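You operate a simulated robot arm through the tools that you are given. There is no shell and no other tool. Be economical: measure what you need, move in short steps, check, and stop when the job is done.

You run a simulated two-armed robot. Do the job below in one go: nothing can be reset, and whatever is moved stays where it is left.

JOB
Clear the limit trip and bring the frame back to high pressure.
Fine: off, reset, low; jog the stroke to 0 mm, zero the load; leave both limit sliders where they are.

The check looks at the end state, three seconds after you hand in, the way a careful person would. Anything else that was tipped, shoved, dropped, spilled or broken makes it a failure.

ROBOT AND FRAMES
Two 7-joint arms with three-finger grippers on one trunk, on a base that drives. Base frame: it is fixed to the floor where the robot stands at the start and does not move with it; the origin is under the middle of the robot, x ahead of it, y to its left, z up. Lengths are in m, angles in degrees, forces in N, time in s.
The left shoulder is at the start at [0.03, 0.124, 1.008], the right one opposite. With the tool pointing down near the work surface each hand reaches from about 0.1 to 0.78 m from the robot's upright axis, wherever it stands, measured 20 degrees to its own side. Places, roughly: clamp knob [0.4, 0.1, 0.8]; handset display [0.6, -0.4, 0.8]; lower grip knob [0.4, -0.1, 0.8]; lower limit slider [0.8, -0.3, 1]; upper grip knob [0.5, -0.2, 0.8]; upper limit slider [0.8, -0.4, 1.1]. Payload 2.2 kg a hand.
The TCP of each hand is the grasp point between the finger pads, 0.028 m short of the fingertips. In the tool frame z runs along the fingers and y along their closing line. Largest opening 0.102 m; the body of the gripper starts 0.071 m behind the TCP.
Orientation is that of the tool frame in the base frame, as a unit quaternion [w, x, y, z]. With the fingers straight down and closing along the base's y, the tool's x points along the base's -x, its y along +y and its z along -z.

CONTROLS
- The arms move only by the tool nudge_tool. It takes "left_moves", "right_moves" or both (then of equal length, played together; a hand with none holds still); each is a list of rows, each a list of 3 entries, a list of its own where there are three numbers: the shift along the base's x, y, z in units of 30 mm (1.0 is 30 mm), then the turn, a rotation vector about the base's x, y, z in units of 5 degrees (1.0 is 5 degrees), then the closure in counts, from 0 (fully open) to 255 (shut). In form: [[[x, y, z], [rx, ry, rz], gripper], ...]. A call has 1 to 10 rows; each row shifts and turns the commanded pose from where the row before left it. A call with a number of a shift or a turn outside -1 to 1 is refused whole. A row lasts 0.2 s, in which the tool goes at most 0.05 m and 8.6 degrees; a call with a longer step from one row to the next is refused whole, and so is a gripper value outside its range. A pose out of reach is approached as far as the arm can. The call stops where the force on the tool passes 40 N (or 10 N more than at its start, if that is more) or the arm is blocked; 0.2 s more then pass. Each finger halts on what it meets, pressing with about 35 N; the grip force reading is that of the motor and also rises with nothing between the fingers. The clock runs only during rows and for 0.2 s after the last one: add rows that do not move to give the fingers time. The reply holds the time, the measured pose of the TCP, the force on the tool along the base axes, the opening and the grip force, in the units named above and with some noise, with the torque about the TCP (base axes, N m) and any sound that the robot's microphone picked up, and new pictures: "views" is both (left out), scene, wrist or none (wrist: the cameras of the hands that moved).
- Cameras (640 x 400 px; columns grow to the right, rows downward): "scene" is now at [0.0497, -0.0276, 1.7169]; the picture's right is [-0.37, -0.93, 0.00], its down [-0.75, 0.30, -0.59] and it looks along [0.55, -0.22, -0.81] (base axes); focal length 261 px, centre (320, 200). "left" rides on the left gripper at [0.072, 0.038, -0.086] in its tool frame; the picture's right is [-0.47, 0.89, 0.00], its down [-0.60, -0.32, -0.73] and it looks along [-0.65, -0.34, 0.68] (tool axes); focal length 256 px, centre (320, 200). "right" rides on the right gripper at [0.069, 0.044, -0.086] in its tool frame; the picture's right is [-0.53, 0.85, 0.00], its down [-0.58, -0.36, -0.73] and it looks along [-0.62, -0.39, 0.68] (tool axes); focal length 256 px, centre (320, 200). There is no depth. A picture from a camera that has moved, and an enlarged one, comes with that camera's place and axes in the base frame and with its lens. The place of the scene camera against the robot may be out by one fixed shift of up to 0.018 m in any direction.
- raise_lower(by): slides the trunk up (or, below 0, down) by that many m; the arms and the scene camera ride with it, the base frame stays. It gives what a move gives, with no picture.
- steer(legs): drives the robot by 1 to 6 legs, each [ahead, left, turn to the left] in m, m and degrees, along the robot's own axes; the way and the turn of a leg run together, so that a leg with both is an arc; at most 1.5 m and 180 degrees a leg. The arms and the cameras ride along, it lands a little off, and it stops where it bumps. It gives what a move gives, and a new picture of the scene camera.
- head_to(pan, tilt): turns the head with the scene camera to pan (to the left, within 143 degrees either way) and tilt (down, from -29 to 69), counted from straight ahead of the robot. It gives what a move gives, and a new picture of the scene camera.
- enlarge(camera, box): a new picture of the part [left, top, right, bottom] of that camera's present view, enlarged. It takes no simulated time.
- finish_job(): hands the job in; it is judged then, once.

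Work in short steps. Places have to be worked out from the pictures, the camera data and where the tool is seen: move nearer, look again, correct. Check each grasp and each placing, and mend what went wrong. You have 120 turns and 260 pictures in all, those below and enlarged ones among them. Open the grippers and draw the arms clear of the work before you hand the job in, unless the task says otherwise; then end with one line.

The tools are called after "Request:" as a command line: name --argument value ..., lists and objects as JSON in quotes. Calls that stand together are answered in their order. nudge_tool: Moves the arms, as the interface text tells. Its arguments: {"type":"object","properties":{"left_moves":{"type":"array","items":{"type":"array"}},"right_moves":{"type":"array","items":{"type":"array"}},"views":{"type":"string","enum":["both","scene","wrist","none"]}},"required":[]} The other tools are called the same way: raise_lower (by) slides the trunk up or down; steer (legs) drives the base; head_to (pan, tilt) turns the head that bears the scene camera; enlarge (camera, box) takes an enlarged picture of a part of a camera's view; finish_job () hands the job in.

At the start:

```text
time: 0.0
left_eef_pos: [0.491, -0.0516, 1.1485]
left_orientation: [0.0, -0.001, 1.0, 0.0]
left_ft_force: [0.3, -0.1, -0.4]
left_moment: [0.0, -0.02, -0.01]
left_width: 0.102
left_gripper_force: 0.2
right_eef_pos: [0.3356, -0.448, 1.1496]
right_orientation: [0.0, 0.0, 1.0, 0.001]
right_ft_force: [0.4, 1.2, 0.2]
right_moment: [0.0, 0.01, -0.01]
right_width: 0.1019
right_gripper_force: 0.0
trunk travel left (down, up): [-0.25, 0.29]
robot x, y, heading: [0.0002, 0.0005, 0.3]
head pan, tilt: [-21.5, 53.8]
```

scene: 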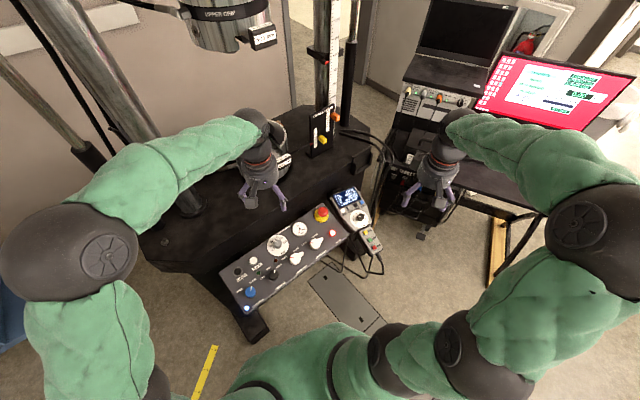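
right: 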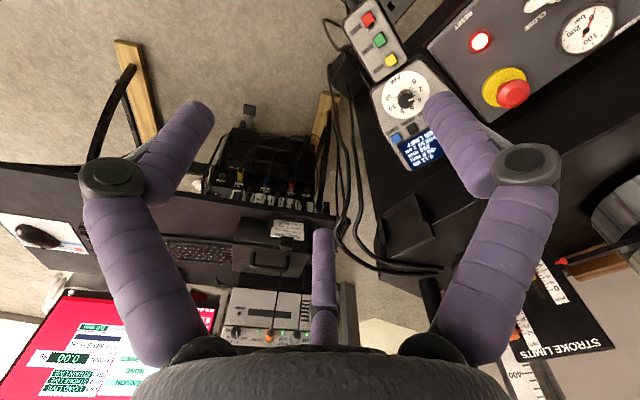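
left: 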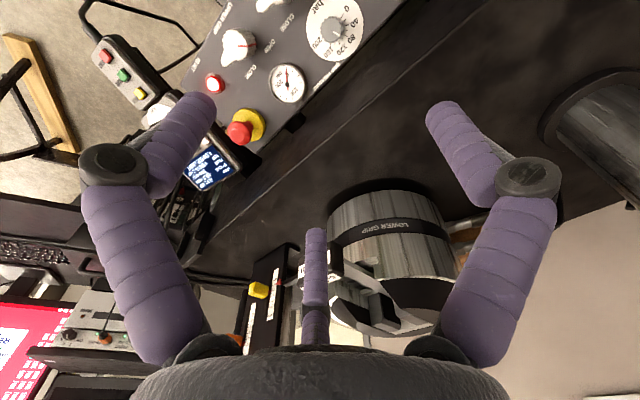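

The scene shows a console with knobs, a handset with a display, and a screen. I'll enlarge them to read the labels.

Request:
enlarge --camera "scene" --box '[215, 200, 355, 320]'

Request:
enlarge --camera "scene" --box '[315, 175, 395, 260]'

Request:
enlarge --camera "scene" --box '[470, 50, 640, 140]'

Request:
enlarge --camera "right" --box '[330, 0, 640, 190]'

Request:
enlarge --camera "left" --box '[80, 0, 380, 200]'

Request:
enlarge --camera "scene" --box '[290, 0, 370, 170]'

```text
3.33 times, centred on (285, 260) of scene
camera zoom: at [0.0497, -0.0276, 1.7169], right [-0.37, -0.93, 0.0], down [-0.75, 0.3, -0.59], along [0.55, -0.22, -0.81], focal length 870 px, centre (437, 0)
```

zoom: 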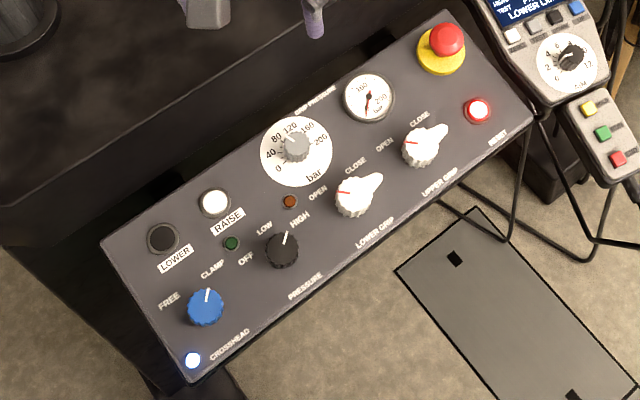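

```text
4.71 times, centred on (355, 218) of scene
camera zoom: at [0.0497, -0.0276, 1.7169], right [-0.37, -0.93, 0.0], down [-0.75, 0.3, -0.59], along [0.55, -0.22, -0.81], focal length 1228 px, centre (155, 118)
```

zoom: 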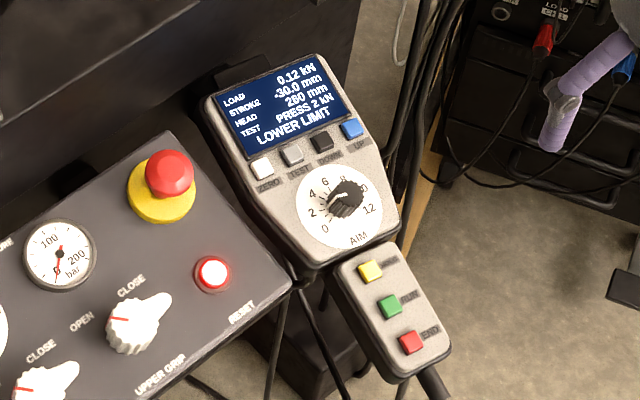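

```text
3.76 times, centred on (555, 95) of scene
camera zoom: at [0.0497, -0.0276, 1.7169], right [-0.37, -0.93, 0.0], down [-0.75, 0.3, -0.59], along [0.55, -0.22, -0.81], focal length 983 px, centre (-565, 595)
```

zoom: 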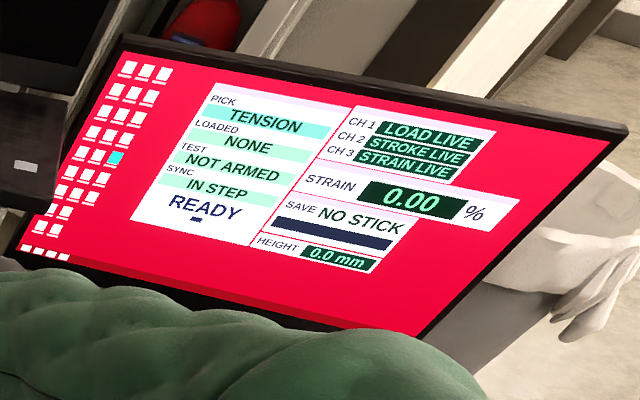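

```text
2.06 times, centred on (485, 95) of right
camera zoom: at [0.2662, -0.4028, 1.2349], right [0.53, 0.85, 0.0], down [0.58, -0.36, 0.73], along [0.62, -0.39, -0.68], focal length 528 px, centre (-21, 417)
```

zoom: 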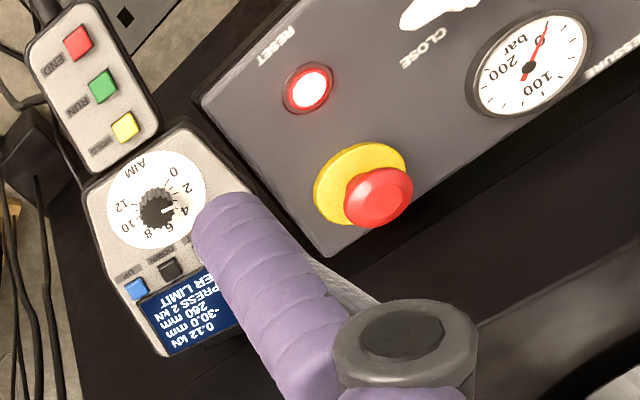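

```text
2.00 times, centred on (230, 100) of left
camera zoom: at [0.4194, -0.0128, 1.2353], right [0.47, 0.89, 0.0], down [0.6, -0.32, 0.73], along [0.65, -0.34, -0.68], focal length 512 px, centre (500, 400)
```

zoom: 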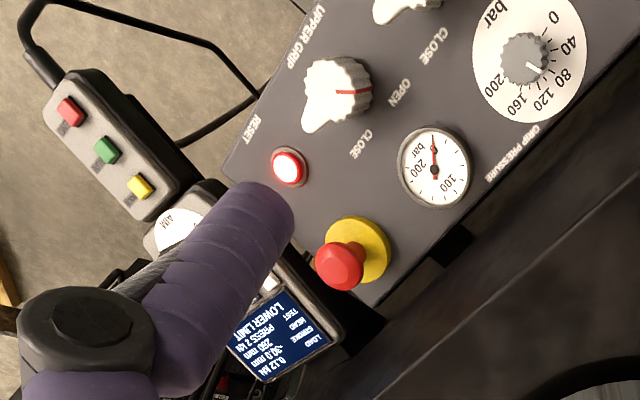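

```text
2.35 times, centred on (330, 85) of scene
camera zoom: at [0.0497, -0.0276, 1.7169], right [-0.37, -0.93, 0.0], down [-0.75, 0.3, -0.59], along [0.55, -0.22, -0.81], focal length 614 px, centre (296, 471)
```

zoom: 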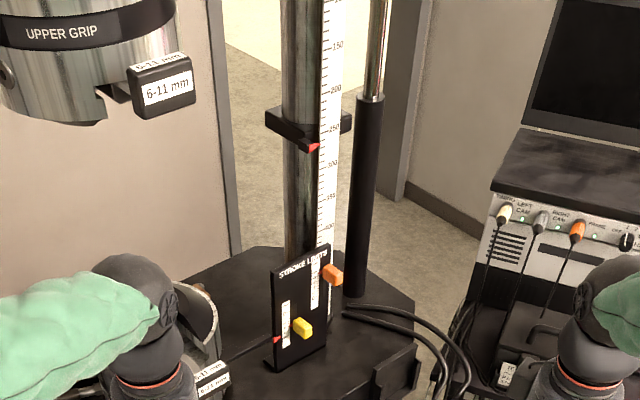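

The display reads LOWER LIMIT, stroke -30.0 mm and load 0.12 kN, and the pressure knob looks to be on HIGH. Triangulating puts reset near [0.499, -0.259, 0.789] and the pressure knob near [0.417, 0.009, 0.79]. The panel tilts about 19°. I'll hover both hands above their targets, tilted to the panel.

Request:
nudge_tool --left_moves '[[[-0.5, 0.2, -0.9], [0.13, -0.46, 0], 0], [[-0.5, 0.2, -0.9], [0.13, -0.46, 0], 0], [[-0.5, 0.2, -0.9], [0.13, -0.46, 0], 0], [[-0.5, 0.2, -0.9], [0.13, -0.46, 0], 0], [[-0.5, 0.2, -0.9], [0.13, -0.46, 0], 0], [[-0.5, 0.2, -0.9], [0.13, -0.46, 0], 0], [[-0.5, 0.2, -0.9], [0.13, -0.46, 0], 0], [[-0.5, 0.2, -0.9], [0.13, -0.46, 0], 0]]' --right_moves '[[[0.485, 0.73, -0.9], [0.13, -0.46, 0], 255], [[0.485, 0.73, -0.9], [0.13, -0.46, 0], 255], [[0.485, 0.73, -0.9], [0.13, -0.46, 0], 255], [[0.485, 0.73, -0.9], [0.13, -0.46, 0], 255], [[0.485, 0.73, -0.9], [0.13, -0.46, 0], 255], [[0.485, 0.73, -0.9], [0.13, -0.46, 0], 255], [[0.485, 0.73, -0.9], [0.13, -0.46, 0], 255], [[0.485, 0.73, -0.9], [0.13, -0.46, 0], 255]]'

```text
time: 1.8
left_eef_pos: [0.3717, -0.0047, 0.9338]
left_orientation: [0.16, 0.0, 0.986, 0.045]
left_ft_force: [0.0, 0.3, 0.6]
left_moment: [0.0, -0.03, 0.01]
left_width: 0.102
left_gripper_force: 0.0
right_eef_pos: [0.4514, -0.2693, 0.9332]
right_orientation: [0.16, 0.001, 0.986, 0.044]
right_ft_force: [-1.1, -0.4, 0.1]
right_moment: [0.02, -0.03, 0.01]
right_width: 0.0024
right_gripper_force: 31.4
trunk travel left (down, up): [-0.25, 0.29]
robot x, y, heading: [-0.0039, 0.0024, -0.2]
head pan, tilt: [-21.5, 53.8]
camera scene: at [0.0497, -0.0272, 1.7169], right [-0.37, -0.93, 0.0], down [-0.75, 0.3, -0.59], along [0.55, -0.22, -0.81], focal length 261 px, centre (320, 200)
camera right: at [0.3577, -0.2322, 0.9965], right [0.49, 0.83, 0.24], down [0.32, -0.44, 0.84], along [0.81, -0.34, -0.48], focal length 256 px, centre (320, 200)
camera left: at [0.2749, 0.0281, 0.9957], right [0.43, 0.87, 0.22], down [0.35, -0.39, 0.85], along [0.83, -0.29, -0.47], focal length 256 px, centre (320, 200)
```

scene: 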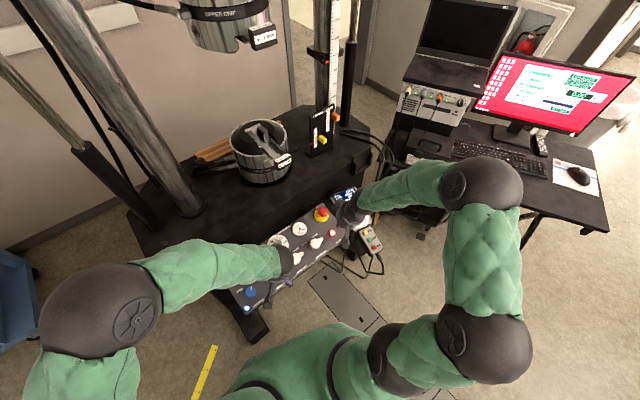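
right: 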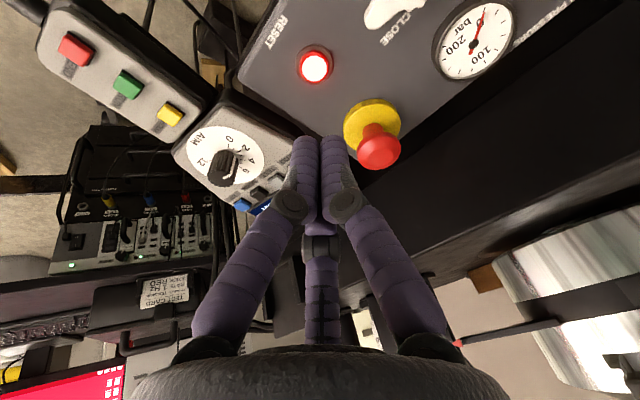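
left: 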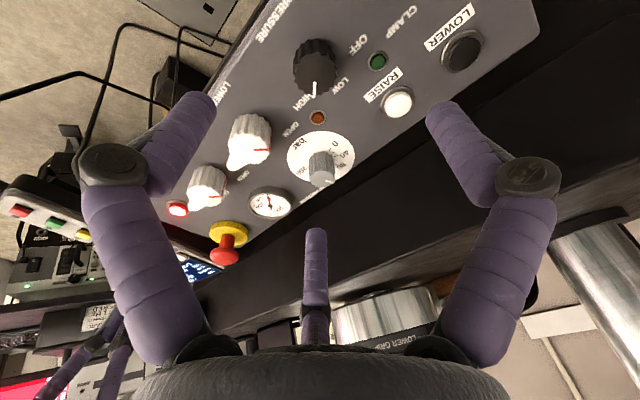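

Reset is confirmed at about [0.500, -0.261, 0.789]. I'll enlarge the left view to get the knob's position and pointer.

Request:
enlarge --camera "left" --box '[230, 0, 410, 130]'

Request:
enlarge --camera "right" --box '[30, 0, 420, 230]'

```text
3.08 times, centred on (320, 65) of left
camera zoom: at [0.2749, 0.0281, 0.9957], right [0.43, 0.87, 0.22], down [0.35, -0.39, 0.85], along [0.83, -0.29, -0.47], focal length 788 px, centre (320, 615)
```

zoom: 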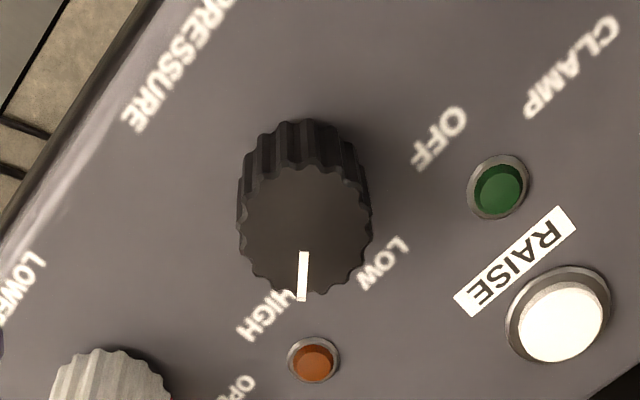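

```text
1.64 times, centred on (225, 115) of right
camera zoom: at [0.3577, -0.2322, 0.9965], right [0.49, 0.83, 0.24], down [0.32, -0.44, 0.84], along [0.81, -0.34, -0.48], focal length 420 px, centre (476, 340)
```

zoom: 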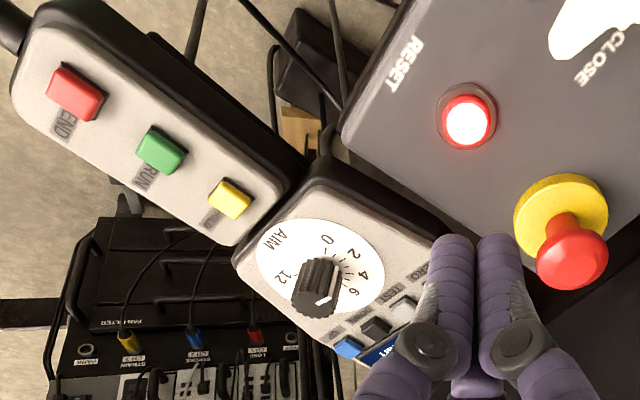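

The pressure knob's axis passes through about [0.419, 0.0055, 0.788] along the panel normal. The pointer is on HIGH, about +60°. I'll pre-rotate the left gripper -60° about the normal, partly close it, and come down part way.

Request:
nudge_tool --left_moves '[[[0.084, 0.013, -0.265], [0.329, 0.095, -0.993], 100], [[0.084, 0.013, -0.265], [0.329, 0.095, -0.993], 100], [[0.084, 0.013, -0.265], [0.329, 0.095, -0.993], 100], [[0.084, 0.013, -0.265], [0.329, 0.095, -0.993], 100], [[0.084, 0.013, -0.265], [0.329, 0.095, -0.993], 100], [[0.084, 0.013, -0.265], [0.329, 0.095, -0.993], 100], [[0.084, 0.013, -0.265], [0.329, 0.095, -0.993], 100], [[0.084, 0.013, -0.265], [0.329, 0.095, -0.993], 100], [[0.084, 0.013, -0.265], [0.329, 0.095, -0.993], 100], [[0.084, 0.013, -0.265], [0.329, 0.095, -0.993], 100]]' --views "wrist"

```text
time: 4.0
left_eef_pos: [0.3972, 0.0006, 0.853]
left_orientation: [0.123, 0.437, 0.884, 0.111]
left_ft_force: [-0.5, 0.7, -0.5]
left_moment: [0.02, -0.01, -0.01]
left_width: 0.0616
left_gripper_force: 0.0
right_eef_pos: [0.4505, -0.2708, 0.9333]
right_orientation: [0.16, 0.0, 0.986, 0.046]
right_ft_force: [0.4, 0.6, 0.0]
right_moment: [-0.01, -0.04, -0.02]
right_width: 0.0023
right_gripper_force: 30.8
trunk travel left (down, up): [-0.25, 0.29]
robot x, y, heading: [0.0013, -0.0013, 0.2]
head pan, tilt: [-21.5, 53.8]
camera left: at [0.3546, 0.0738, 0.9374], right [0.93, 0.15, 0.32], down [-0.11, -0.74, 0.67], along [0.34, -0.66, -0.67], focal length 256 px, centre (320, 200)
```

left: 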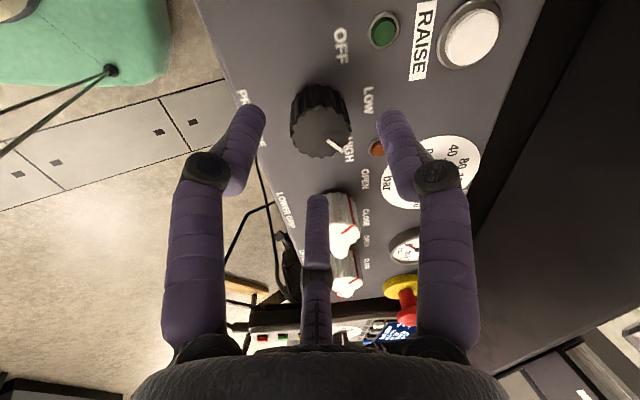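

The knob's top centre works out at [0.413, 0.003, 0.804], so I'm on its axis. Next I finish the pre-rotation and come down around the knob with the gripper still open.

Request:
nudge_tool --left_moves '[[[0.123, 0.01, -0.39], [0.157, 0.045, -0.473], 100], [[0.123, 0.01, -0.39], [0.157, 0.045, -0.473], 100], [[0.123, 0.01, -0.39], [0.157, 0.045, -0.473], 100]]' --views "wrist"

```text
time: 4.8
left_eef_pos: [0.4078, 0.0013, 0.8169]
left_orientation: [0.116, 0.494, 0.854, 0.119]
left_ft_force: [0.2, -0.2, -1.1]
left_moment: [0.02, 0.03, 0.02]
left_width: 0.0623
left_gripper_force: 0.0
right_eef_pos: [0.4515, -0.2698, 0.9319]
right_orientation: [0.159, 0.001, 0.986, 0.045]
right_ft_force: [0.1, 0.5, 0.3]
right_moment: [-0.01, 0.01, 0.01]
right_width: 0.002
right_gripper_force: 31.7
trunk travel left (down, up): [-0.25, 0.29]
robot x, y, heading: [0.0004, 0.0042, 0.1]
head pan, tilt: [-21.5, 53.8]
camera left: at [0.377, 0.0755, 0.905], right [0.95, 0.03, 0.32], down [-0.19, -0.74, 0.64], along [0.25, -0.67, -0.7], focal length 256 px, centre (320, 200)
```

left: 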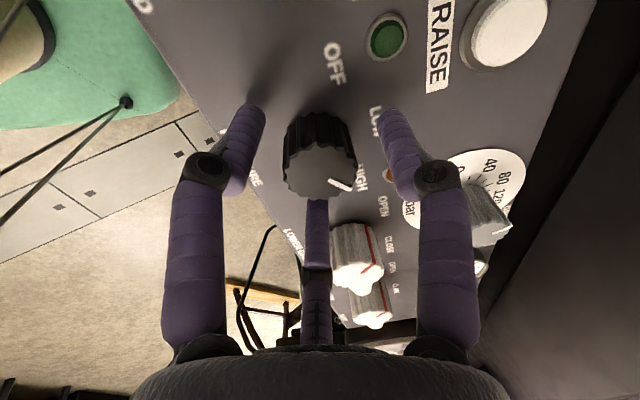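

The knob sits between the fingertips, centred. I close on it.

Request:
nudge_tool --left_moves '[[[0, 0, 0], [0, 0, 0], 255], [[0, 0, 0], [0, 0, 0], 255], [[0, 0, 0], [0, 0, 0], 255]]' --views "wrist"

```text
time: 5.6
left_eef_pos: [0.4072, 0.0024, 0.818]
left_orientation: [0.115, 0.492, 0.855, 0.119]
left_ft_force: [-3.1, 15.9, 5.4]
left_moment: [0.32, 1.1, 0.39]
left_width: 0.0359
left_gripper_force: 45.1
right_eef_pos: [0.4504, -0.2696, 0.9344]
right_orientation: [0.161, 0.0, 0.986, 0.044]
right_ft_force: [-0.3, -0.2, -0.8]
right_moment: [-0.01, -0.01, -0.04]
right_width: 0.0023
right_gripper_force: 31.4
trunk travel left (down, up): [-0.25, 0.29]
robot x, y, heading: [0.003, -0.0014, -0.0]
head pan, tilt: [-21.5, 53.8]
camera left: at [0.376, 0.0775, 0.9054], right [0.95, 0.03, 0.32], down [-0.19, -0.75, 0.64], along [0.25, -0.67, -0.7], focal length 256 px, centre (320, 200)
```

left: 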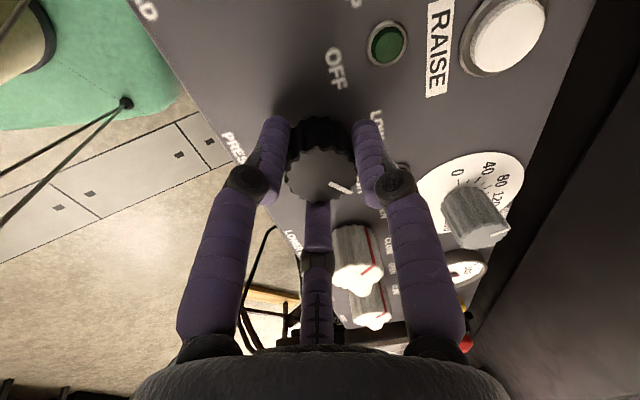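

It's gripped at 0.036 m. A 16 N side force suggests I should shift slightly to +y. Then I turn counter-clockwise toward OFF.

Request:
nudge_tool --left_moves '[[[0, 0.06, 0], [0, 0, 0], 255], [[0, 0, 0], [-0.329, -0.095, 0.993], 255], [[0, 0, 0], [-0.329, -0.095, 0.993], 255], [[0, 0, 0], [-0.329, -0.095, 0.993], 255], [[0, 0, 0], [-0.329, -0.095, 0.993], 255], [[0, 0, 0], [-0.329, -0.095, 0.993], 255], [[0, 0, 0], [-0.329, -0.095, 0.993], 255]]' --views "wrist"

```text
time: 7.2
left_eef_pos: [0.4065, 0.0035, 0.8185]
left_orientation: [0.143, 0.242, 0.956, 0.083]
left_ft_force: [-6.9, 6.5, -1.4]
left_moment: [0.47, 0.47, 0.15]
left_width: 0.0358
left_gripper_force: 45.3
right_eef_pos: [0.4494, -0.2698, 0.9334]
right_orientation: [0.16, 0.001, 0.986, 0.046]
right_ft_force: [0.2, 0.2, 0.1]
right_moment: [-0.02, 0.01, -0.01]
right_width: 0.0019
right_gripper_force: 31.7
trunk travel left (down, up): [-0.25, 0.29]
robot x, y, heading: [0.0002, 0.0016, 0.1]
head pan, tilt: [-21.5, 53.8]
camera left: at [0.3358, 0.0645, 0.8907], right [0.78, 0.54, 0.31], down [0.14, -0.63, 0.76], along [0.61, -0.55, -0.57], focal length 256 px, centre (320, 200)
```

left: 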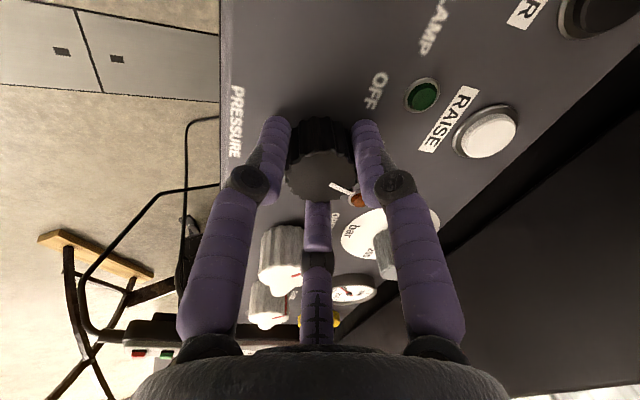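

The knob turns with the gripper. I continue counter-clockwise.

Request:
nudge_tool --left_moves '[[[0, 0, 0], [-0.329, -0.095, 0.993], 255], [[0, 0, 0], [-0.329, -0.095, 0.993], 255], [[0, 0, 0], [-0.329, -0.095, 0.993], 255], [[0, 0, 0], [-0.329, -0.095, 0.993], 255], [[0, 0, 0], [-0.329, -0.095, 0.993], 255], [[0, 0, 0], [-0.329, -0.095, 0.993], 255], [[0, 0, 0], [-0.329, -0.095, 0.993], 255], [[0, 0, 0], [-0.329, -0.095, 0.993], 255], [[0, 0, 0], [-0.329, -0.095, 0.993], 255], [[0, 0, 0], [-0.329, -0.095, 0.993], 255]]' --views "wrist"

```text
time: 9.4
left_eef_pos: [0.4081, 0.0027, 0.8189]
left_orientation: [0.165, -0.206, 0.964, 0.01]
left_ft_force: [-7.1, -3.4, -4.4]
left_moment: [0.92, 0.61, 0.3]
left_width: 0.0361
left_gripper_force: 45.1
right_eef_pos: [0.4489, -0.2713, 0.9337]
right_orientation: [0.16, 0.0, 0.986, 0.045]
right_ft_force: [0.3, 0.4, 0.2]
right_moment: [-0.01, -0.01, 0.02]
right_width: 0.002
right_gripper_force: 31.2
trunk travel left (down, up): [-0.25, 0.29]
robot x, y, heading: [0.0005, 0.0021, 0.1]
head pan, tilt: [-21.5, 53.8]
camera left: at [0.3027, 0.0024, 0.8744], right [0.05, 0.99, 0.11], down [0.42, -0.12, 0.9], along [0.91, 0.0, -0.42], focal length 256 px, centre (320, 200)
```

left: 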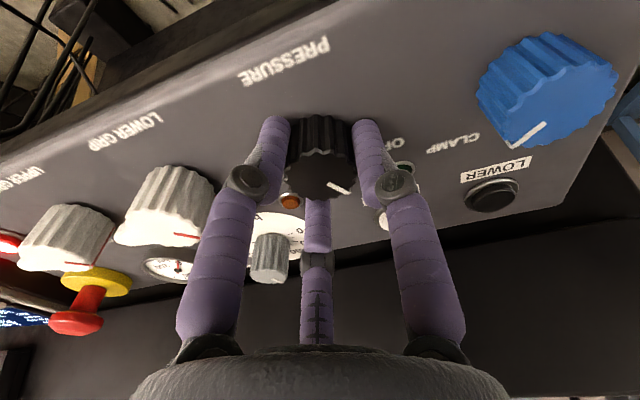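

It has turned about 84° so far. I'll do six more rows and check the torque.

Request:
nudge_tool --left_moves '[[[0, 0, 0], [-0.329, -0.095, 0.993], 255], [[0, 0, 0], [-0.329, -0.095, 0.993], 255], [[0, 0, 0], [-0.329, -0.095, 0.993], 255], [[0, 0, 0], [-0.329, -0.095, 0.993], 255], [[0, 0, 0], [-0.329, -0.095, 0.993], 255], [[0, 0, 0], [-0.329, -0.095, 0.993], 255]]'

Request:
enlarge --camera "right" --box '[150, 100, 350, 230]'

Request:
enlarge --camera "scene" --box '[320, 170, 400, 260]'

```text
time: 10.8
left_eef_pos: [0.4055, 0.0018, 0.8184]
left_orientation: [0.163, -0.46, 0.872, -0.035]
left_ft_force: [-5.7, 2.2, 2.7]
left_moment: [0.19, 0.86, -0.13]
left_width: 0.0361
left_gripper_force: 45.2
right_eef_pos: [0.4498, -0.2706, 0.9335]
right_orientation: [0.16, 0.0, 0.986, 0.045]
right_ft_force: [-0.2, 0.5, -0.9]
right_moment: [0.0, 0.0, 0.03]
right_width: 0.0019
right_gripper_force: 31.4
trunk travel left (down, up): [-0.25, 0.29]
robot x, y, heading: [0.002, -0.001, -0.2]
head pan, tilt: [-21.5, 53.8]
camera scene: at [0.049, -0.0272, 1.7169], right [-0.37, -0.93, 0.0], down [-0.75, 0.3, -0.59], along [0.55, -0.22, -0.81], focal length 261 px, centre (320, 200)
camera left: at [0.3123, -0.041, 0.8733], right [-0.46, 0.89, -0.07], down [0.34, 0.24, 0.91], along [0.82, 0.39, -0.41], focal length 256 px, centre (320, 200)
```

scene: 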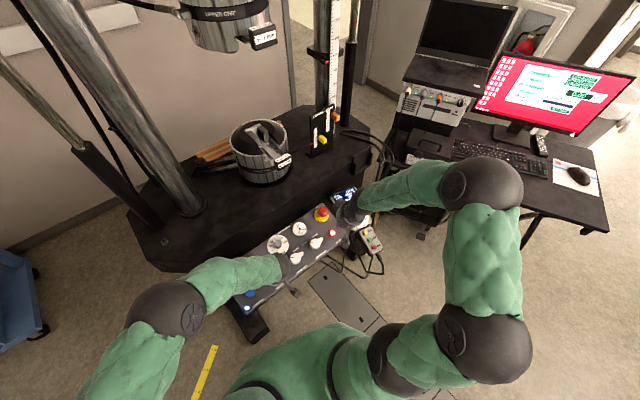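
left: 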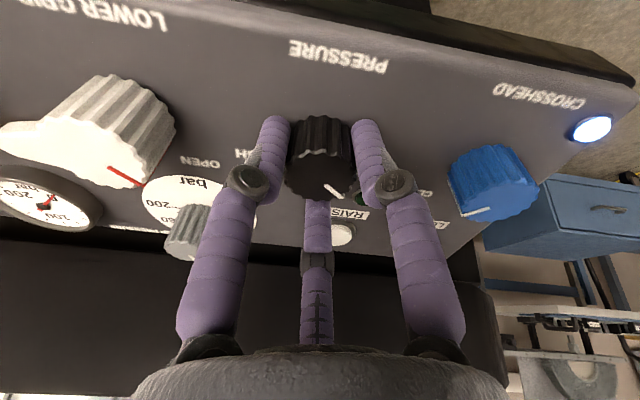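

```text
3.08 times, centred on (250, 165) of right
camera zoom: at [0.3571, -0.2323, 0.9968], right [0.49, 0.83, 0.24], down [0.32, -0.44, 0.84], along [0.81, -0.34, -0.48], focal length 788 px, centre (535, 308)
```

zoom: 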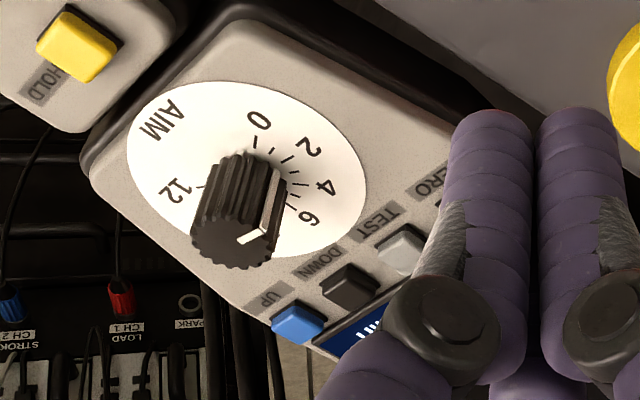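

```text
4.44 times, centred on (360, 215) of scene
camera zoom: at [0.049, -0.0272, 1.7169], right [-0.37, -0.93, 0.0], down [-0.75, 0.3, -0.59], along [0.55, -0.22, -0.81], focal length 1160 px, centre (142, 133)
```

zoom: 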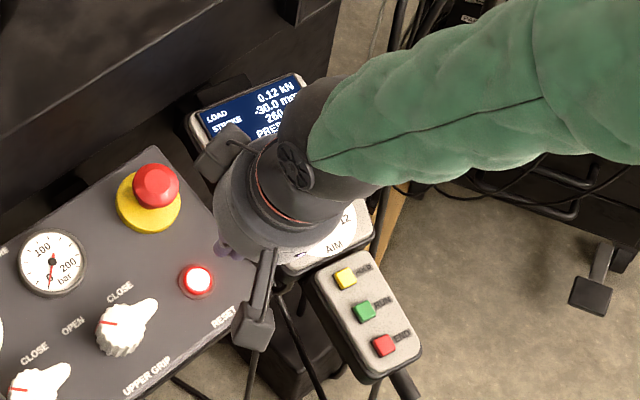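

I've turned it about 115°. I'll add a few degrees, release, back off along the normal, and check the pointer.

Request:
nudge_tool --left_moves '[[[0, 0, 0], [-0.25, -0.072, 0.76], 255], [[0, 0, 0], [0, 0, 0], 100], [[0, 0, 0], [0, 0, 0], 100], [[-0.25, -0.07, 0.75], [0, 0, 0], 100], [[-0.25, -0.07, 0.75], [0, 0, 0], 100]]' --views "wrist"

Request:
enlarge --camera "left" --box '[220, 50, 420, 230]'

```text
time: 12.0
left_eef_pos: [0.39, -0.0018, 0.8628]
left_orientation: [0.16, -0.489, 0.856, -0.04]
left_ft_force: [0.3, 1.1, 0.2]
left_moment: [0.01, -0.02, 0.01]
left_width: 0.0621
left_gripper_force: 0.1
right_eef_pos: [0.4513, -0.2705, 0.9341]
right_orientation: [0.16, 0.0, 0.986, 0.045]
right_ft_force: [-0.4, -0.9, -0.3]
right_moment: [0.01, -0.03, 0.01]
right_width: 0.0021
right_gripper_force: 31.5
trunk travel left (down, up): [-0.25, 0.29]
robot x, y, heading: [0.0016, 0.0009, -0.2]
head pan, tilt: [-21.5, 53.8]
camera left: at [0.2993, -0.0504, 0.9185], right [-0.51, 0.85, -0.09], down [0.32, 0.28, 0.91], along [0.8, 0.44, -0.41], focal length 256 px, centre (320, 200)
```

left: 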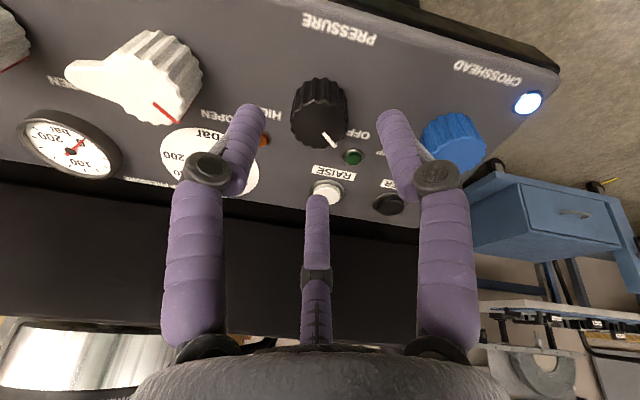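

```text
2.22 times, centred on (320, 140) of left
camera zoom: at [0.2993, -0.0504, 0.9185], right [-0.51, 0.85, -0.09], down [0.32, 0.28, 0.91], along [0.8, 0.44, -0.41], focal length 569 px, centre (320, 333)
```

zoom: 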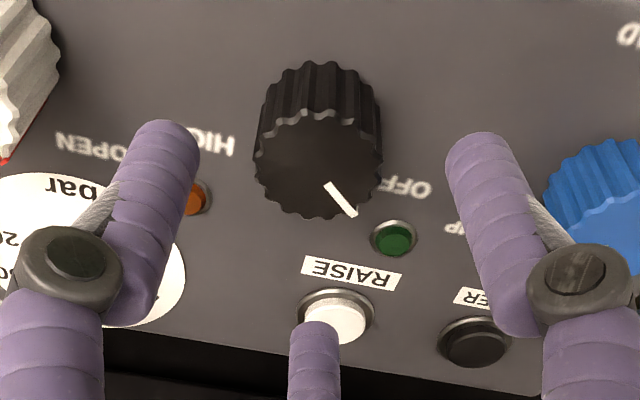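

The pointer now faces the OFF side, but I need the exact angle. I move the left hand up and aside so the scene camera can see the knob.

Request:
nudge_tool --left_moves '[[[-0.3, 0.3, 0.9], [0.329, 0.095, -0.993], 100], [[-0.3, 0.5, 0.9], [0.329, 0.095, -0.993], 100], [[0, 0.9, 0.5], [0.329, 0.095, -0.993], 100], [[0, 0.9, 0.0], [0.329, 0.095, -0.993], 100], [[0, 0.9, 0.0], [0.329, 0.095, -0.993], 100], [[0, 0.9, 0], [0.329, 0.095, -0.993], 100]]' --views "both"

Request:
enlarge --camera "scene" --box '[225, 230, 325, 310]'

```text
time: 13.4
left_eef_pos: [0.3746, 0.1294, 0.9333]
left_orientation: [0.166, -0.237, 0.957, 0.006]
left_ft_force: [-0.4, 0.1, -0.3]
left_moment: [-0.02, -0.01, -0.01]
left_width: 0.062
left_gripper_force: 0.0
right_eef_pos: [0.4503, -0.2694, 0.9342]
right_orientation: [0.16, 0.0, 0.986, 0.045]
right_ft_force: [-0.7, 0.4, -0.1]
right_moment: [0.02, 0.0, 0.03]
right_width: 0.0021
right_gripper_force: 31.4
trunk travel left (down, up): [-0.25, 0.29]
robot x, y, heading: [0.0027, -0.0011, 0.2]
head pan, tilt: [-21.5, 53.8]
camera scene: at [0.0496, -0.0271, 1.7169], right [-0.37, -0.93, 0.0], down [-0.75, 0.3, -0.59], along [0.55, -0.22, -0.81], focal length 261 px, centre (320, 200)
camera left: at [0.2703, 0.1243, 0.9888], right [-0.02, 1.0, 0.09], down [0.42, -0.07, 0.91], along [0.91, 0.05, -0.41], focal length 256 px, centre (320, 200)
```

scene: 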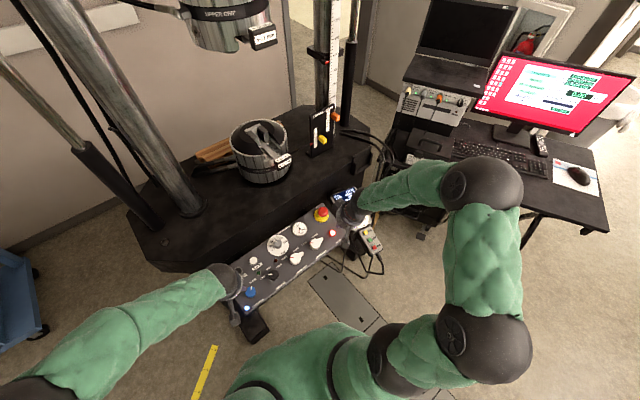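
left: 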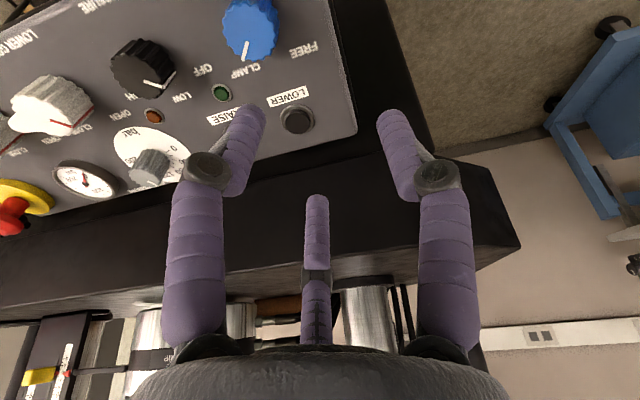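

```text
5.00 times, centred on (275, 270) of scene
camera zoom: at [0.0496, -0.0271, 1.7169], right [-0.37, -0.93, 0.0], down [-0.75, 0.3, -0.59], along [0.55, -0.22, -0.81], focal length 1305 px, centre (545, -150)
```

zoom: 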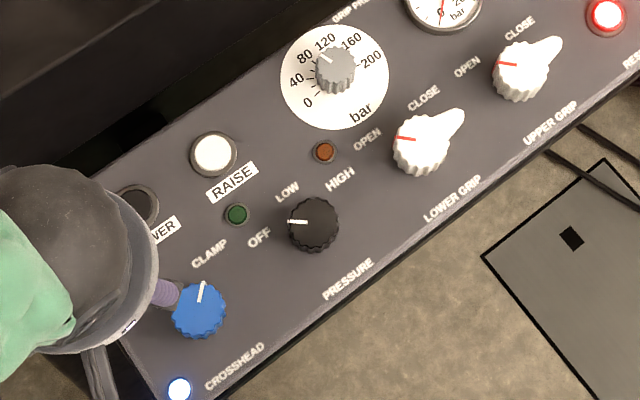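

The pointer is at about -51° and OFF is about -60°, so I'll finish the turn. I return to the knob in the present hand orientation.

Request:
nudge_tool --left_moves '[[[0.097, -0.9, -0.1], [0, 0, 0], 100], [[0.097, -0.9, -0.3], [0, 0, 0], 100], [[0.097, -0.9, -0.45], [0, 0, 0], 100], [[0.097, -0.87, -0.5], [0, 0, 0], 100], [[0.192, -0.8, -0.99], [0, 0, 0], 100], [[0.16, 0.047, -0.495], [0, 0, 0], 100], [[0.16, 0.047, -0.495], [0, 0, 0], 100], [[0.16, 0.047, -0.495], [0, 0, 0], 100]]' --views "wrist"

```text
time: 15.2
left_eef_pos: [0.4064, 0.0057, 0.8196]
left_orientation: [0.166, -0.238, 0.957, 0.005]
left_ft_force: [-0.1, 0.1, -0.5]
left_moment: [-0.02, 0.04, -0.03]
left_width: 0.0622
left_gripper_force: 0.1
right_eef_pos: [0.4503, -0.2701, 0.9336]
right_orientation: [0.16, 0.0, 0.986, 0.046]
right_ft_force: [-0.2, -0.2, 0.9]
right_moment: [-0.01, 0.0, 0.0]
right_width: 0.0024
right_gripper_force: 31.8
trunk travel left (down, up): [-0.25, 0.29]
robot x, y, heading: [-0.0003, -0.0013, -0.0]
head pan, tilt: [-21.5, 53.8]
camera left: at [0.3021, -0.0011, 0.8744], right [-0.02, 1.0, 0.09], down [0.42, -0.07, 0.91], along [0.91, 0.05, -0.41], focal length 256 px, centre (320, 200)
```

left: 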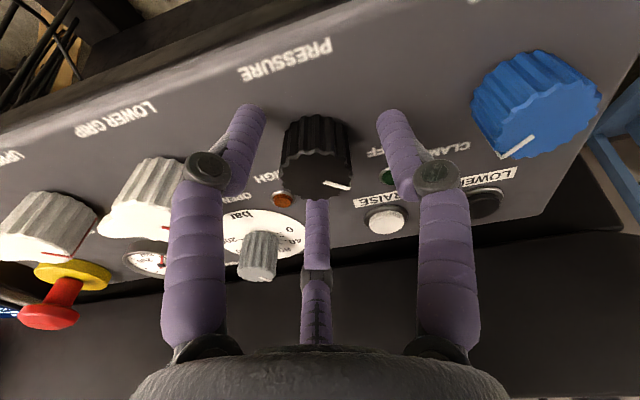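

The knob is centred again with a small y offset. I grip and turn 15° more counter-clockwise.

Request:
nudge_tool --left_moves '[[[0, -0.08, 0], [0, 0, 0], 255], [[0, 0, 0], [0, 0, 0], 255], [[0, 0, 0], [0, 0, 0], 255], [[0, 0, 0], [-0.329, -0.095, 0.993], 255], [[0, 0, 0], [-0.329, -0.095, 0.993], 255], [[0, 0, 0], [-0.329, -0.095, 0.993], 255], [[0, 0, 0], [0, 0, 0], 255]]' --views "wrist"

```text
time: 16.8
left_eef_pos: [0.4069, 0.0028, 0.8189]
left_orientation: [0.166, -0.369, 0.914, -0.017]
left_ft_force: [3.9, 14.4, 16.1]
left_moment: [1.23, 0.56, -0.2]
left_width: 0.0361
left_gripper_force: 45.3
right_eef_pos: [0.4496, -0.2694, 0.9344]
right_orientation: [0.16, 0.0, 0.986, 0.043]
right_ft_force: [1.0, -0.8, 0.4]
right_moment: [-0.01, 0.02, -0.02]
right_width: 0.0021
right_gripper_force: 31.7
trunk travel left (down, up): [-0.25, 0.29]
robot x, y, heading: [0.0051, -0.0006, -0.2]
head pan, tilt: [-21.5, 53.8]
camera left: at [0.3058, -0.0255, 0.8733], right [-0.28, 0.96, 0.0], down [0.39, 0.11, 0.91], along [0.88, 0.25, -0.4], focal length 256 px, centre (320, 200)
```

left: 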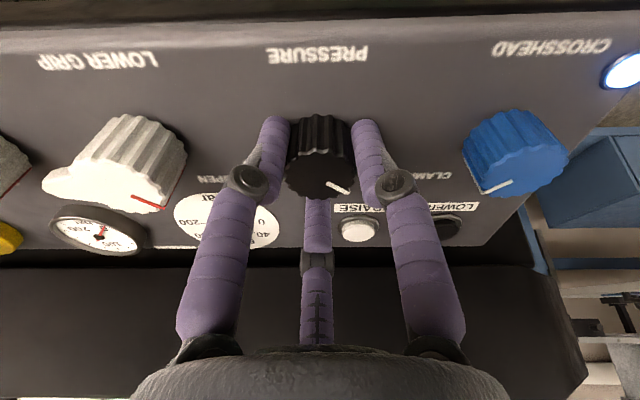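

The knob barely turned relative to the tool, so it's probably at the OFF stop. I release, move the left hand aside and verify.

Request:
nudge_tool --left_moves '[[[0, 0, 0], [0, 0, 0], 100], [[0, 0, 0], [0, 0, 0], 100], [[-0.25, -0.07, 0.75], [0.329, 0.095, -0.993], 100], [[-0.3, 0.1, 0.9], [0.329, 0.095, -0.993], 100], [[-0.3, 0.5, 0.9], [0.329, 0.095, -0.993], 100], [[0, 0.9, 0.5], [0.329, 0.095, -0.993], 100], [[0, 0.9, 0.0], [0.329, 0.095, -0.993], 100], [[0, 0.9, 0.0], [0.329, 0.095, -0.993], 100], [[0, 0.9, 0], [0.329, 0.095, -0.993], 100]]' --views "none"

Request:
enlarge --camera "scene" --box '[225, 230, 325, 310]'

```text
time: 18.8
left_eef_pos: [0.3815, 0.1248, 0.9097]
left_orientation: [0.162, -0.059, 0.984, 0.036]
left_ft_force: [-0.1, 1.2, -1.2]
left_moment: [-0.01, 0.01, 0.0]
left_width: 0.0622
left_gripper_force: 0.1
right_eef_pos: [0.4511, -0.2693, 0.9337]
right_orientation: [0.161, 0.0, 0.986, 0.045]
right_ft_force: [0.2, -0.3, -0.2]
right_moment: [-0.02, 0.0, -0.05]
right_width: 0.0021
right_gripper_force: 31.0
trunk travel left (down, up): [-0.25, 0.29]
robot x, y, heading: [-0.0002, -0.0008, 0.1]
head pan, tilt: [-21.5, 53.8]
```

```text
5.00 times, centred on (275, 270) of scene
camera zoom: at [0.0495, -0.0271, 1.7169], right [-0.37, -0.93, 0.0], down [-0.75, 0.3, -0.59], along [0.55, -0.22, -0.81], focal length 1305 px, centre (545, -150)
```

zoom: 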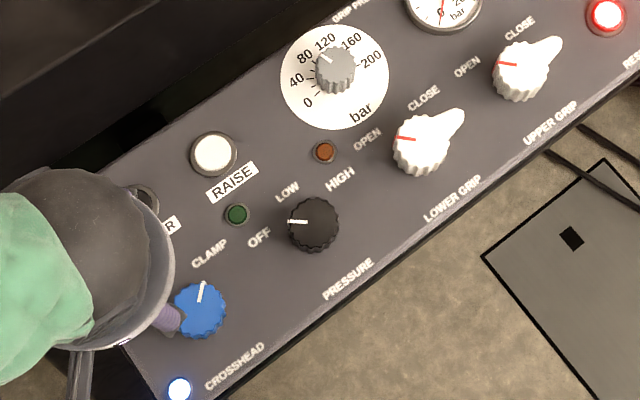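

The pointer hasn't changed, and the lower grip knob's OPEN pointer sits at the same angle, so the knob is at the OFF stop. Now I bring the closed right fingers down to just above RESET.

Request:
nudge_tool --right_moves '[[[0.254, 0.044, -0.738], [0, 0, 0], 255], [[0.254, 0.044, -0.738], [0, 0, 0], 255], [[0.254, 0.044, -0.738], [0, 0, 0], 255], [[0.254, 0.044, -0.738], [0, 0, 0], 255], [[0.2, 0.03, -0.55], [0, 0, 0], 255]]' --views "wrist"

```text
time: 20.0
left_eef_pos: [0.3814, 0.1233, 0.9085]
left_orientation: [0.162, -0.061, 0.984, 0.036]
left_ft_force: [0.2, 0.1, -0.5]
left_moment: [-0.03, -0.02, 0.04]
left_width: 0.062
left_gripper_force: 0.1
right_eef_pos: [0.4877, -0.2669, 0.8265]
right_orientation: [0.16, 0.001, 0.986, 0.046]
right_ft_force: [0.3, 0.0, -0.9]
right_moment: [0.01, 0.03, 0.03]
right_width: 0.002
right_gripper_force: 31.4
trunk travel left (down, up): [-0.25, 0.29]
robot x, y, heading: [-0.0018, -0.0031, -0.2]
head pan, tilt: [-21.5, 53.8]
camera right: at [0.3942, -0.2286, 0.891], right [0.5, 0.83, 0.24], down [0.32, -0.44, 0.84], along [0.81, -0.34, -0.49], focal length 256 px, centre (320, 200)
```

right: 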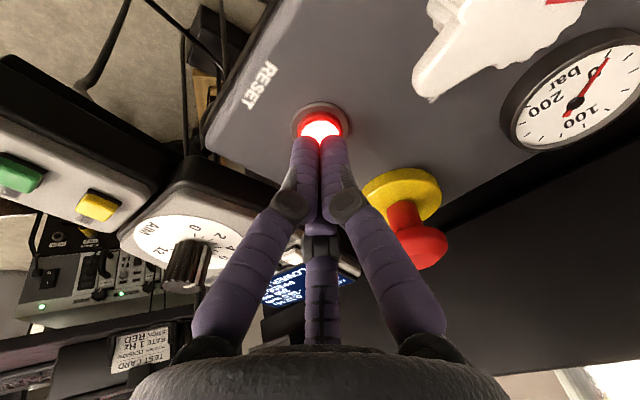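

The fingertips are just ahead of RESET and about 1 cm above it. I shift slightly to the centre, press along the normal, and retreat.

Request:
nudge_tool --right_moves '[[[-0.07, 0.13, 0], [0, 0, 0], 255], [[0.06, 0.017, -0.18], [0, 0, 0], 255], [[0.06, 0.017, -0.18], [0, 0, 0], 255], [[0.03, 0.008, -0.09], [0, 0, 0], 255], [[0.03, 0.008, -0.09], [0, 0, 0], 255]]' --views "wrist"

```text
time: 21.2
left_eef_pos: [0.3807, 0.1256, 0.9102]
left_orientation: [0.162, -0.061, 0.984, 0.036]
left_ft_force: [0.9, 0.1, 0.1]
left_moment: [0.07, -0.01, 0.01]
left_width: 0.0622
left_gripper_force: 0.0
right_eef_pos: [0.4887, -0.2608, 0.8127]
right_orientation: [0.16, 0.0, 0.986, 0.046]
right_ft_force: [-4.0, 0.9, 6.1]
right_moment: [0.04, 0.11, -0.02]
right_width: 0.006
right_gripper_force: 31.5
trunk travel left (down, up): [-0.25, 0.29]
robot x, y, heading: [-0.0012, -0.0006, -0.1]
head pan, tilt: [-21.5, 53.8]
heard: click
camera right: at [0.3966, -0.2229, 0.8762], right [0.49, 0.83, 0.24], down [0.32, -0.44, 0.84], along [0.81, -0.34, -0.48], focal length 256 px, centre (320, 200)
```

right: 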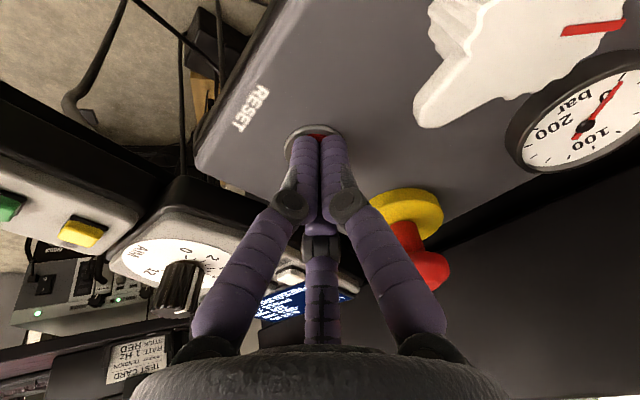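

RESET clicked and its lamp went out. I'll retreat the right hand and, in the same call, bring the left hand back to the pressure knob.

Request:
nudge_tool --right_moves '[[[-0.25, -0.07, 0.75], [0, 0, 0], 255], [[-0.25, -0.07, 0.75], [0, 0, 0], 255], [[-0.25, -0.07, 0.75], [0, 0, 0], 255], [[-0.25, -0.07, 0.75], [0, 0, 0], 255], [[-0.8, -0.6, 0.3], [0, 0, 0], 255], [[-0.8, -0.6, 0.3], [0, 0, 0], 255]]' --left_moves '[[[0, 0, 0], [0, 0, 0], 100], [[0, 0, 0], [0, 0, 0], 100], [[0.08, -0.9, -0.0], [0, 0, 0], 100], [[0.08, -0.9, -0.2], [0, 0, 0], 100], [[0.08, -0.9, -0.45], [0, 0, 0], 100], [[0.1, -0.9, -0.9], [0, 0, 0], 100]]' --views "both"

Request:
enlarge --camera "scene" --box '[315, 175, 395, 260]'

```text
time: 22.6
left_eef_pos: [0.3916, 0.0179, 0.8617]
left_orientation: [0.162, -0.06, 0.984, 0.036]
left_ft_force: [0.4, -0.7, -0.1]
left_moment: [0.01, 0.02, 0.0]
left_width: 0.062
left_gripper_force: 0.1
right_eef_pos: [0.4129, -0.3043, 0.9191]
right_orientation: [0.16, 0.0, 0.986, 0.045]
right_ft_force: [0.6, -1.0, -0.1]
right_moment: [-0.03, 0.0, 0.03]
right_width: 0.0021
right_gripper_force: 31.3
trunk travel left (down, up): [-0.25, 0.29]
robot x, y, heading: [-0.0001, -0.0034, -0.1]
head pan, tilt: [-21.5, 53.8]
camera scene: at [0.0502, -0.0286, 1.7168], right [-0.37, -0.93, 0.0], down [-0.75, 0.3, -0.59], along [0.55, -0.22, -0.81], focal length 261 px, centre (320, 200)
camera right: at [0.3191, -0.2673, 0.9823], right [0.49, 0.83, 0.24], down [0.32, -0.44, 0.84], along [0.81, -0.34, -0.48], focal length 256 px, centre (320, 200)
camera left: at [0.2917, 0.0404, 0.9222], right [0.32, 0.93, 0.2], down [0.38, -0.31, 0.87], along [0.87, -0.2, -0.45], focal length 256 px, centre (320, 200)
```

scene: 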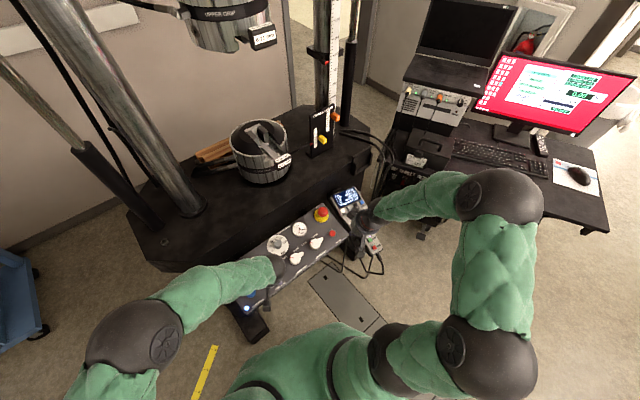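
right: 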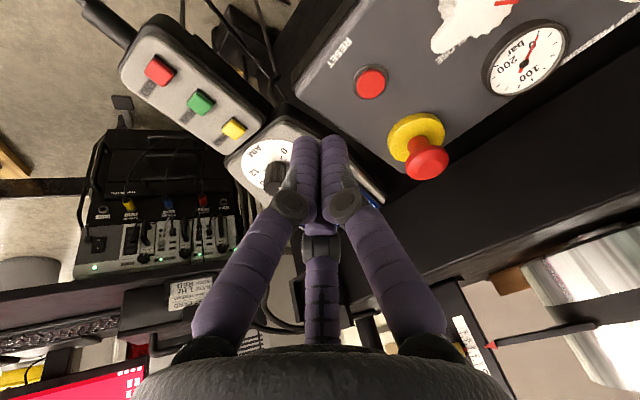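
left: 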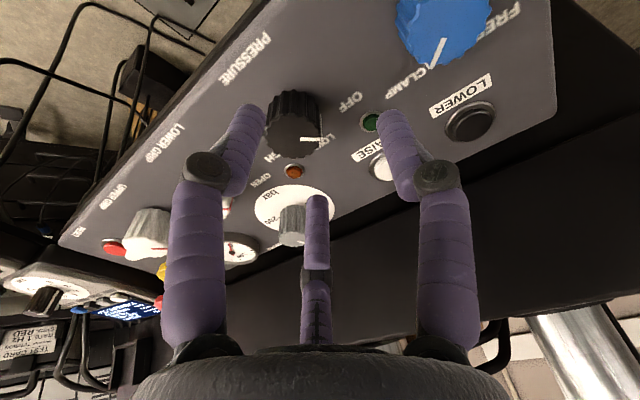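

```text
4.71 times, centred on (355, 218) of scene
camera zoom: at [0.0502, -0.0286, 1.7168], right [-0.37, -0.93, 0.0], down [-0.75, 0.3, -0.59], along [0.55, -0.22, -0.81], focal length 1228 px, centre (155, 118)
```

zoom: 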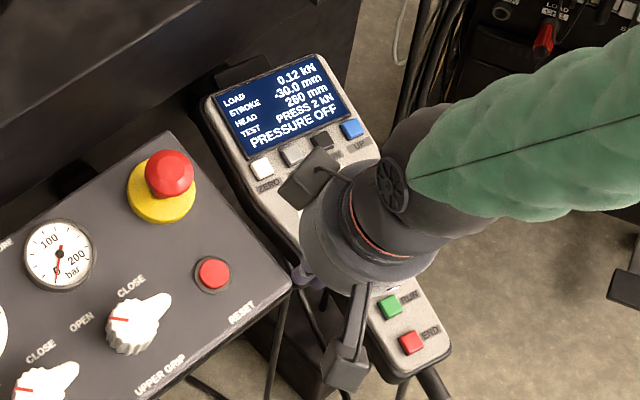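

The display now reads PRESSURE OFF, so the trip has cleared. I centre the left hand over the pressure knob with a counter-clockwise pre-rotation, giving room to turn clockwise to LOW and later HIGH.

Request:
nudge_tool --left_moves '[[[0, -0.08, 0], [-0.329, -0.095, 0.993], 100], [[0, -0.08, 0], [-0.329, -0.095, 0.993], 100], [[0, -0.08, 0], [-0.329, -0.095, 0.993], 100], [[0, -0.08, 0], [-0.329, -0.095, 0.993], 100], [[0, -0.08, 0], [-0.329, -0.095, 0.993], 100], [[0, -0.08, 0], [-0.329, -0.095, 0.993], 100], [[0, -0.08, 0], [-0.329, -0.095, 0.993], 100], [[0.16, -0.02, -0.495], [-0.329, -0.095, 0.993], 100], [[0.16, 0.047, -0.495], [0, 0, 0], 100], [[0.16, 0.047, -0.45], [0, 0, 0], 100]]' --views "wrist"

```text
time: 24.8
left_eef_pos: [0.4061, 0.0021, 0.8199]
left_orientation: [0.163, -0.409, 0.897, -0.025]
left_ft_force: [-0.1, 0.5, -0.1]
left_moment: [0.0, 0.0, 0.02]
left_width: 0.062
left_gripper_force: 0.1
right_eef_pos: [0.4124, -0.3047, 0.9186]
right_orientation: [0.16, 0.0, 0.986, 0.046]
right_ft_force: [0.2, 0.2, -0.2]
right_moment: [0.0, -0.01, -0.01]
right_width: 0.0022
right_gripper_force: 31.5
trunk travel left (down, up): [-0.25, 0.29]
robot x, y, heading: [-0.001, 0.0023, 0.3]
head pan, tilt: [-21.5, 53.8]
camera left: at [0.3073, -0.032, 0.8741], right [-0.36, 0.93, -0.03], down [0.37, 0.17, 0.91], along [0.86, 0.32, -0.41], focal length 256 px, centre (320, 200)
```

left: 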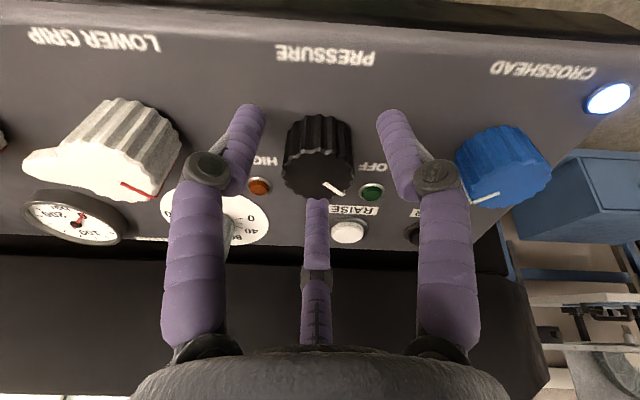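

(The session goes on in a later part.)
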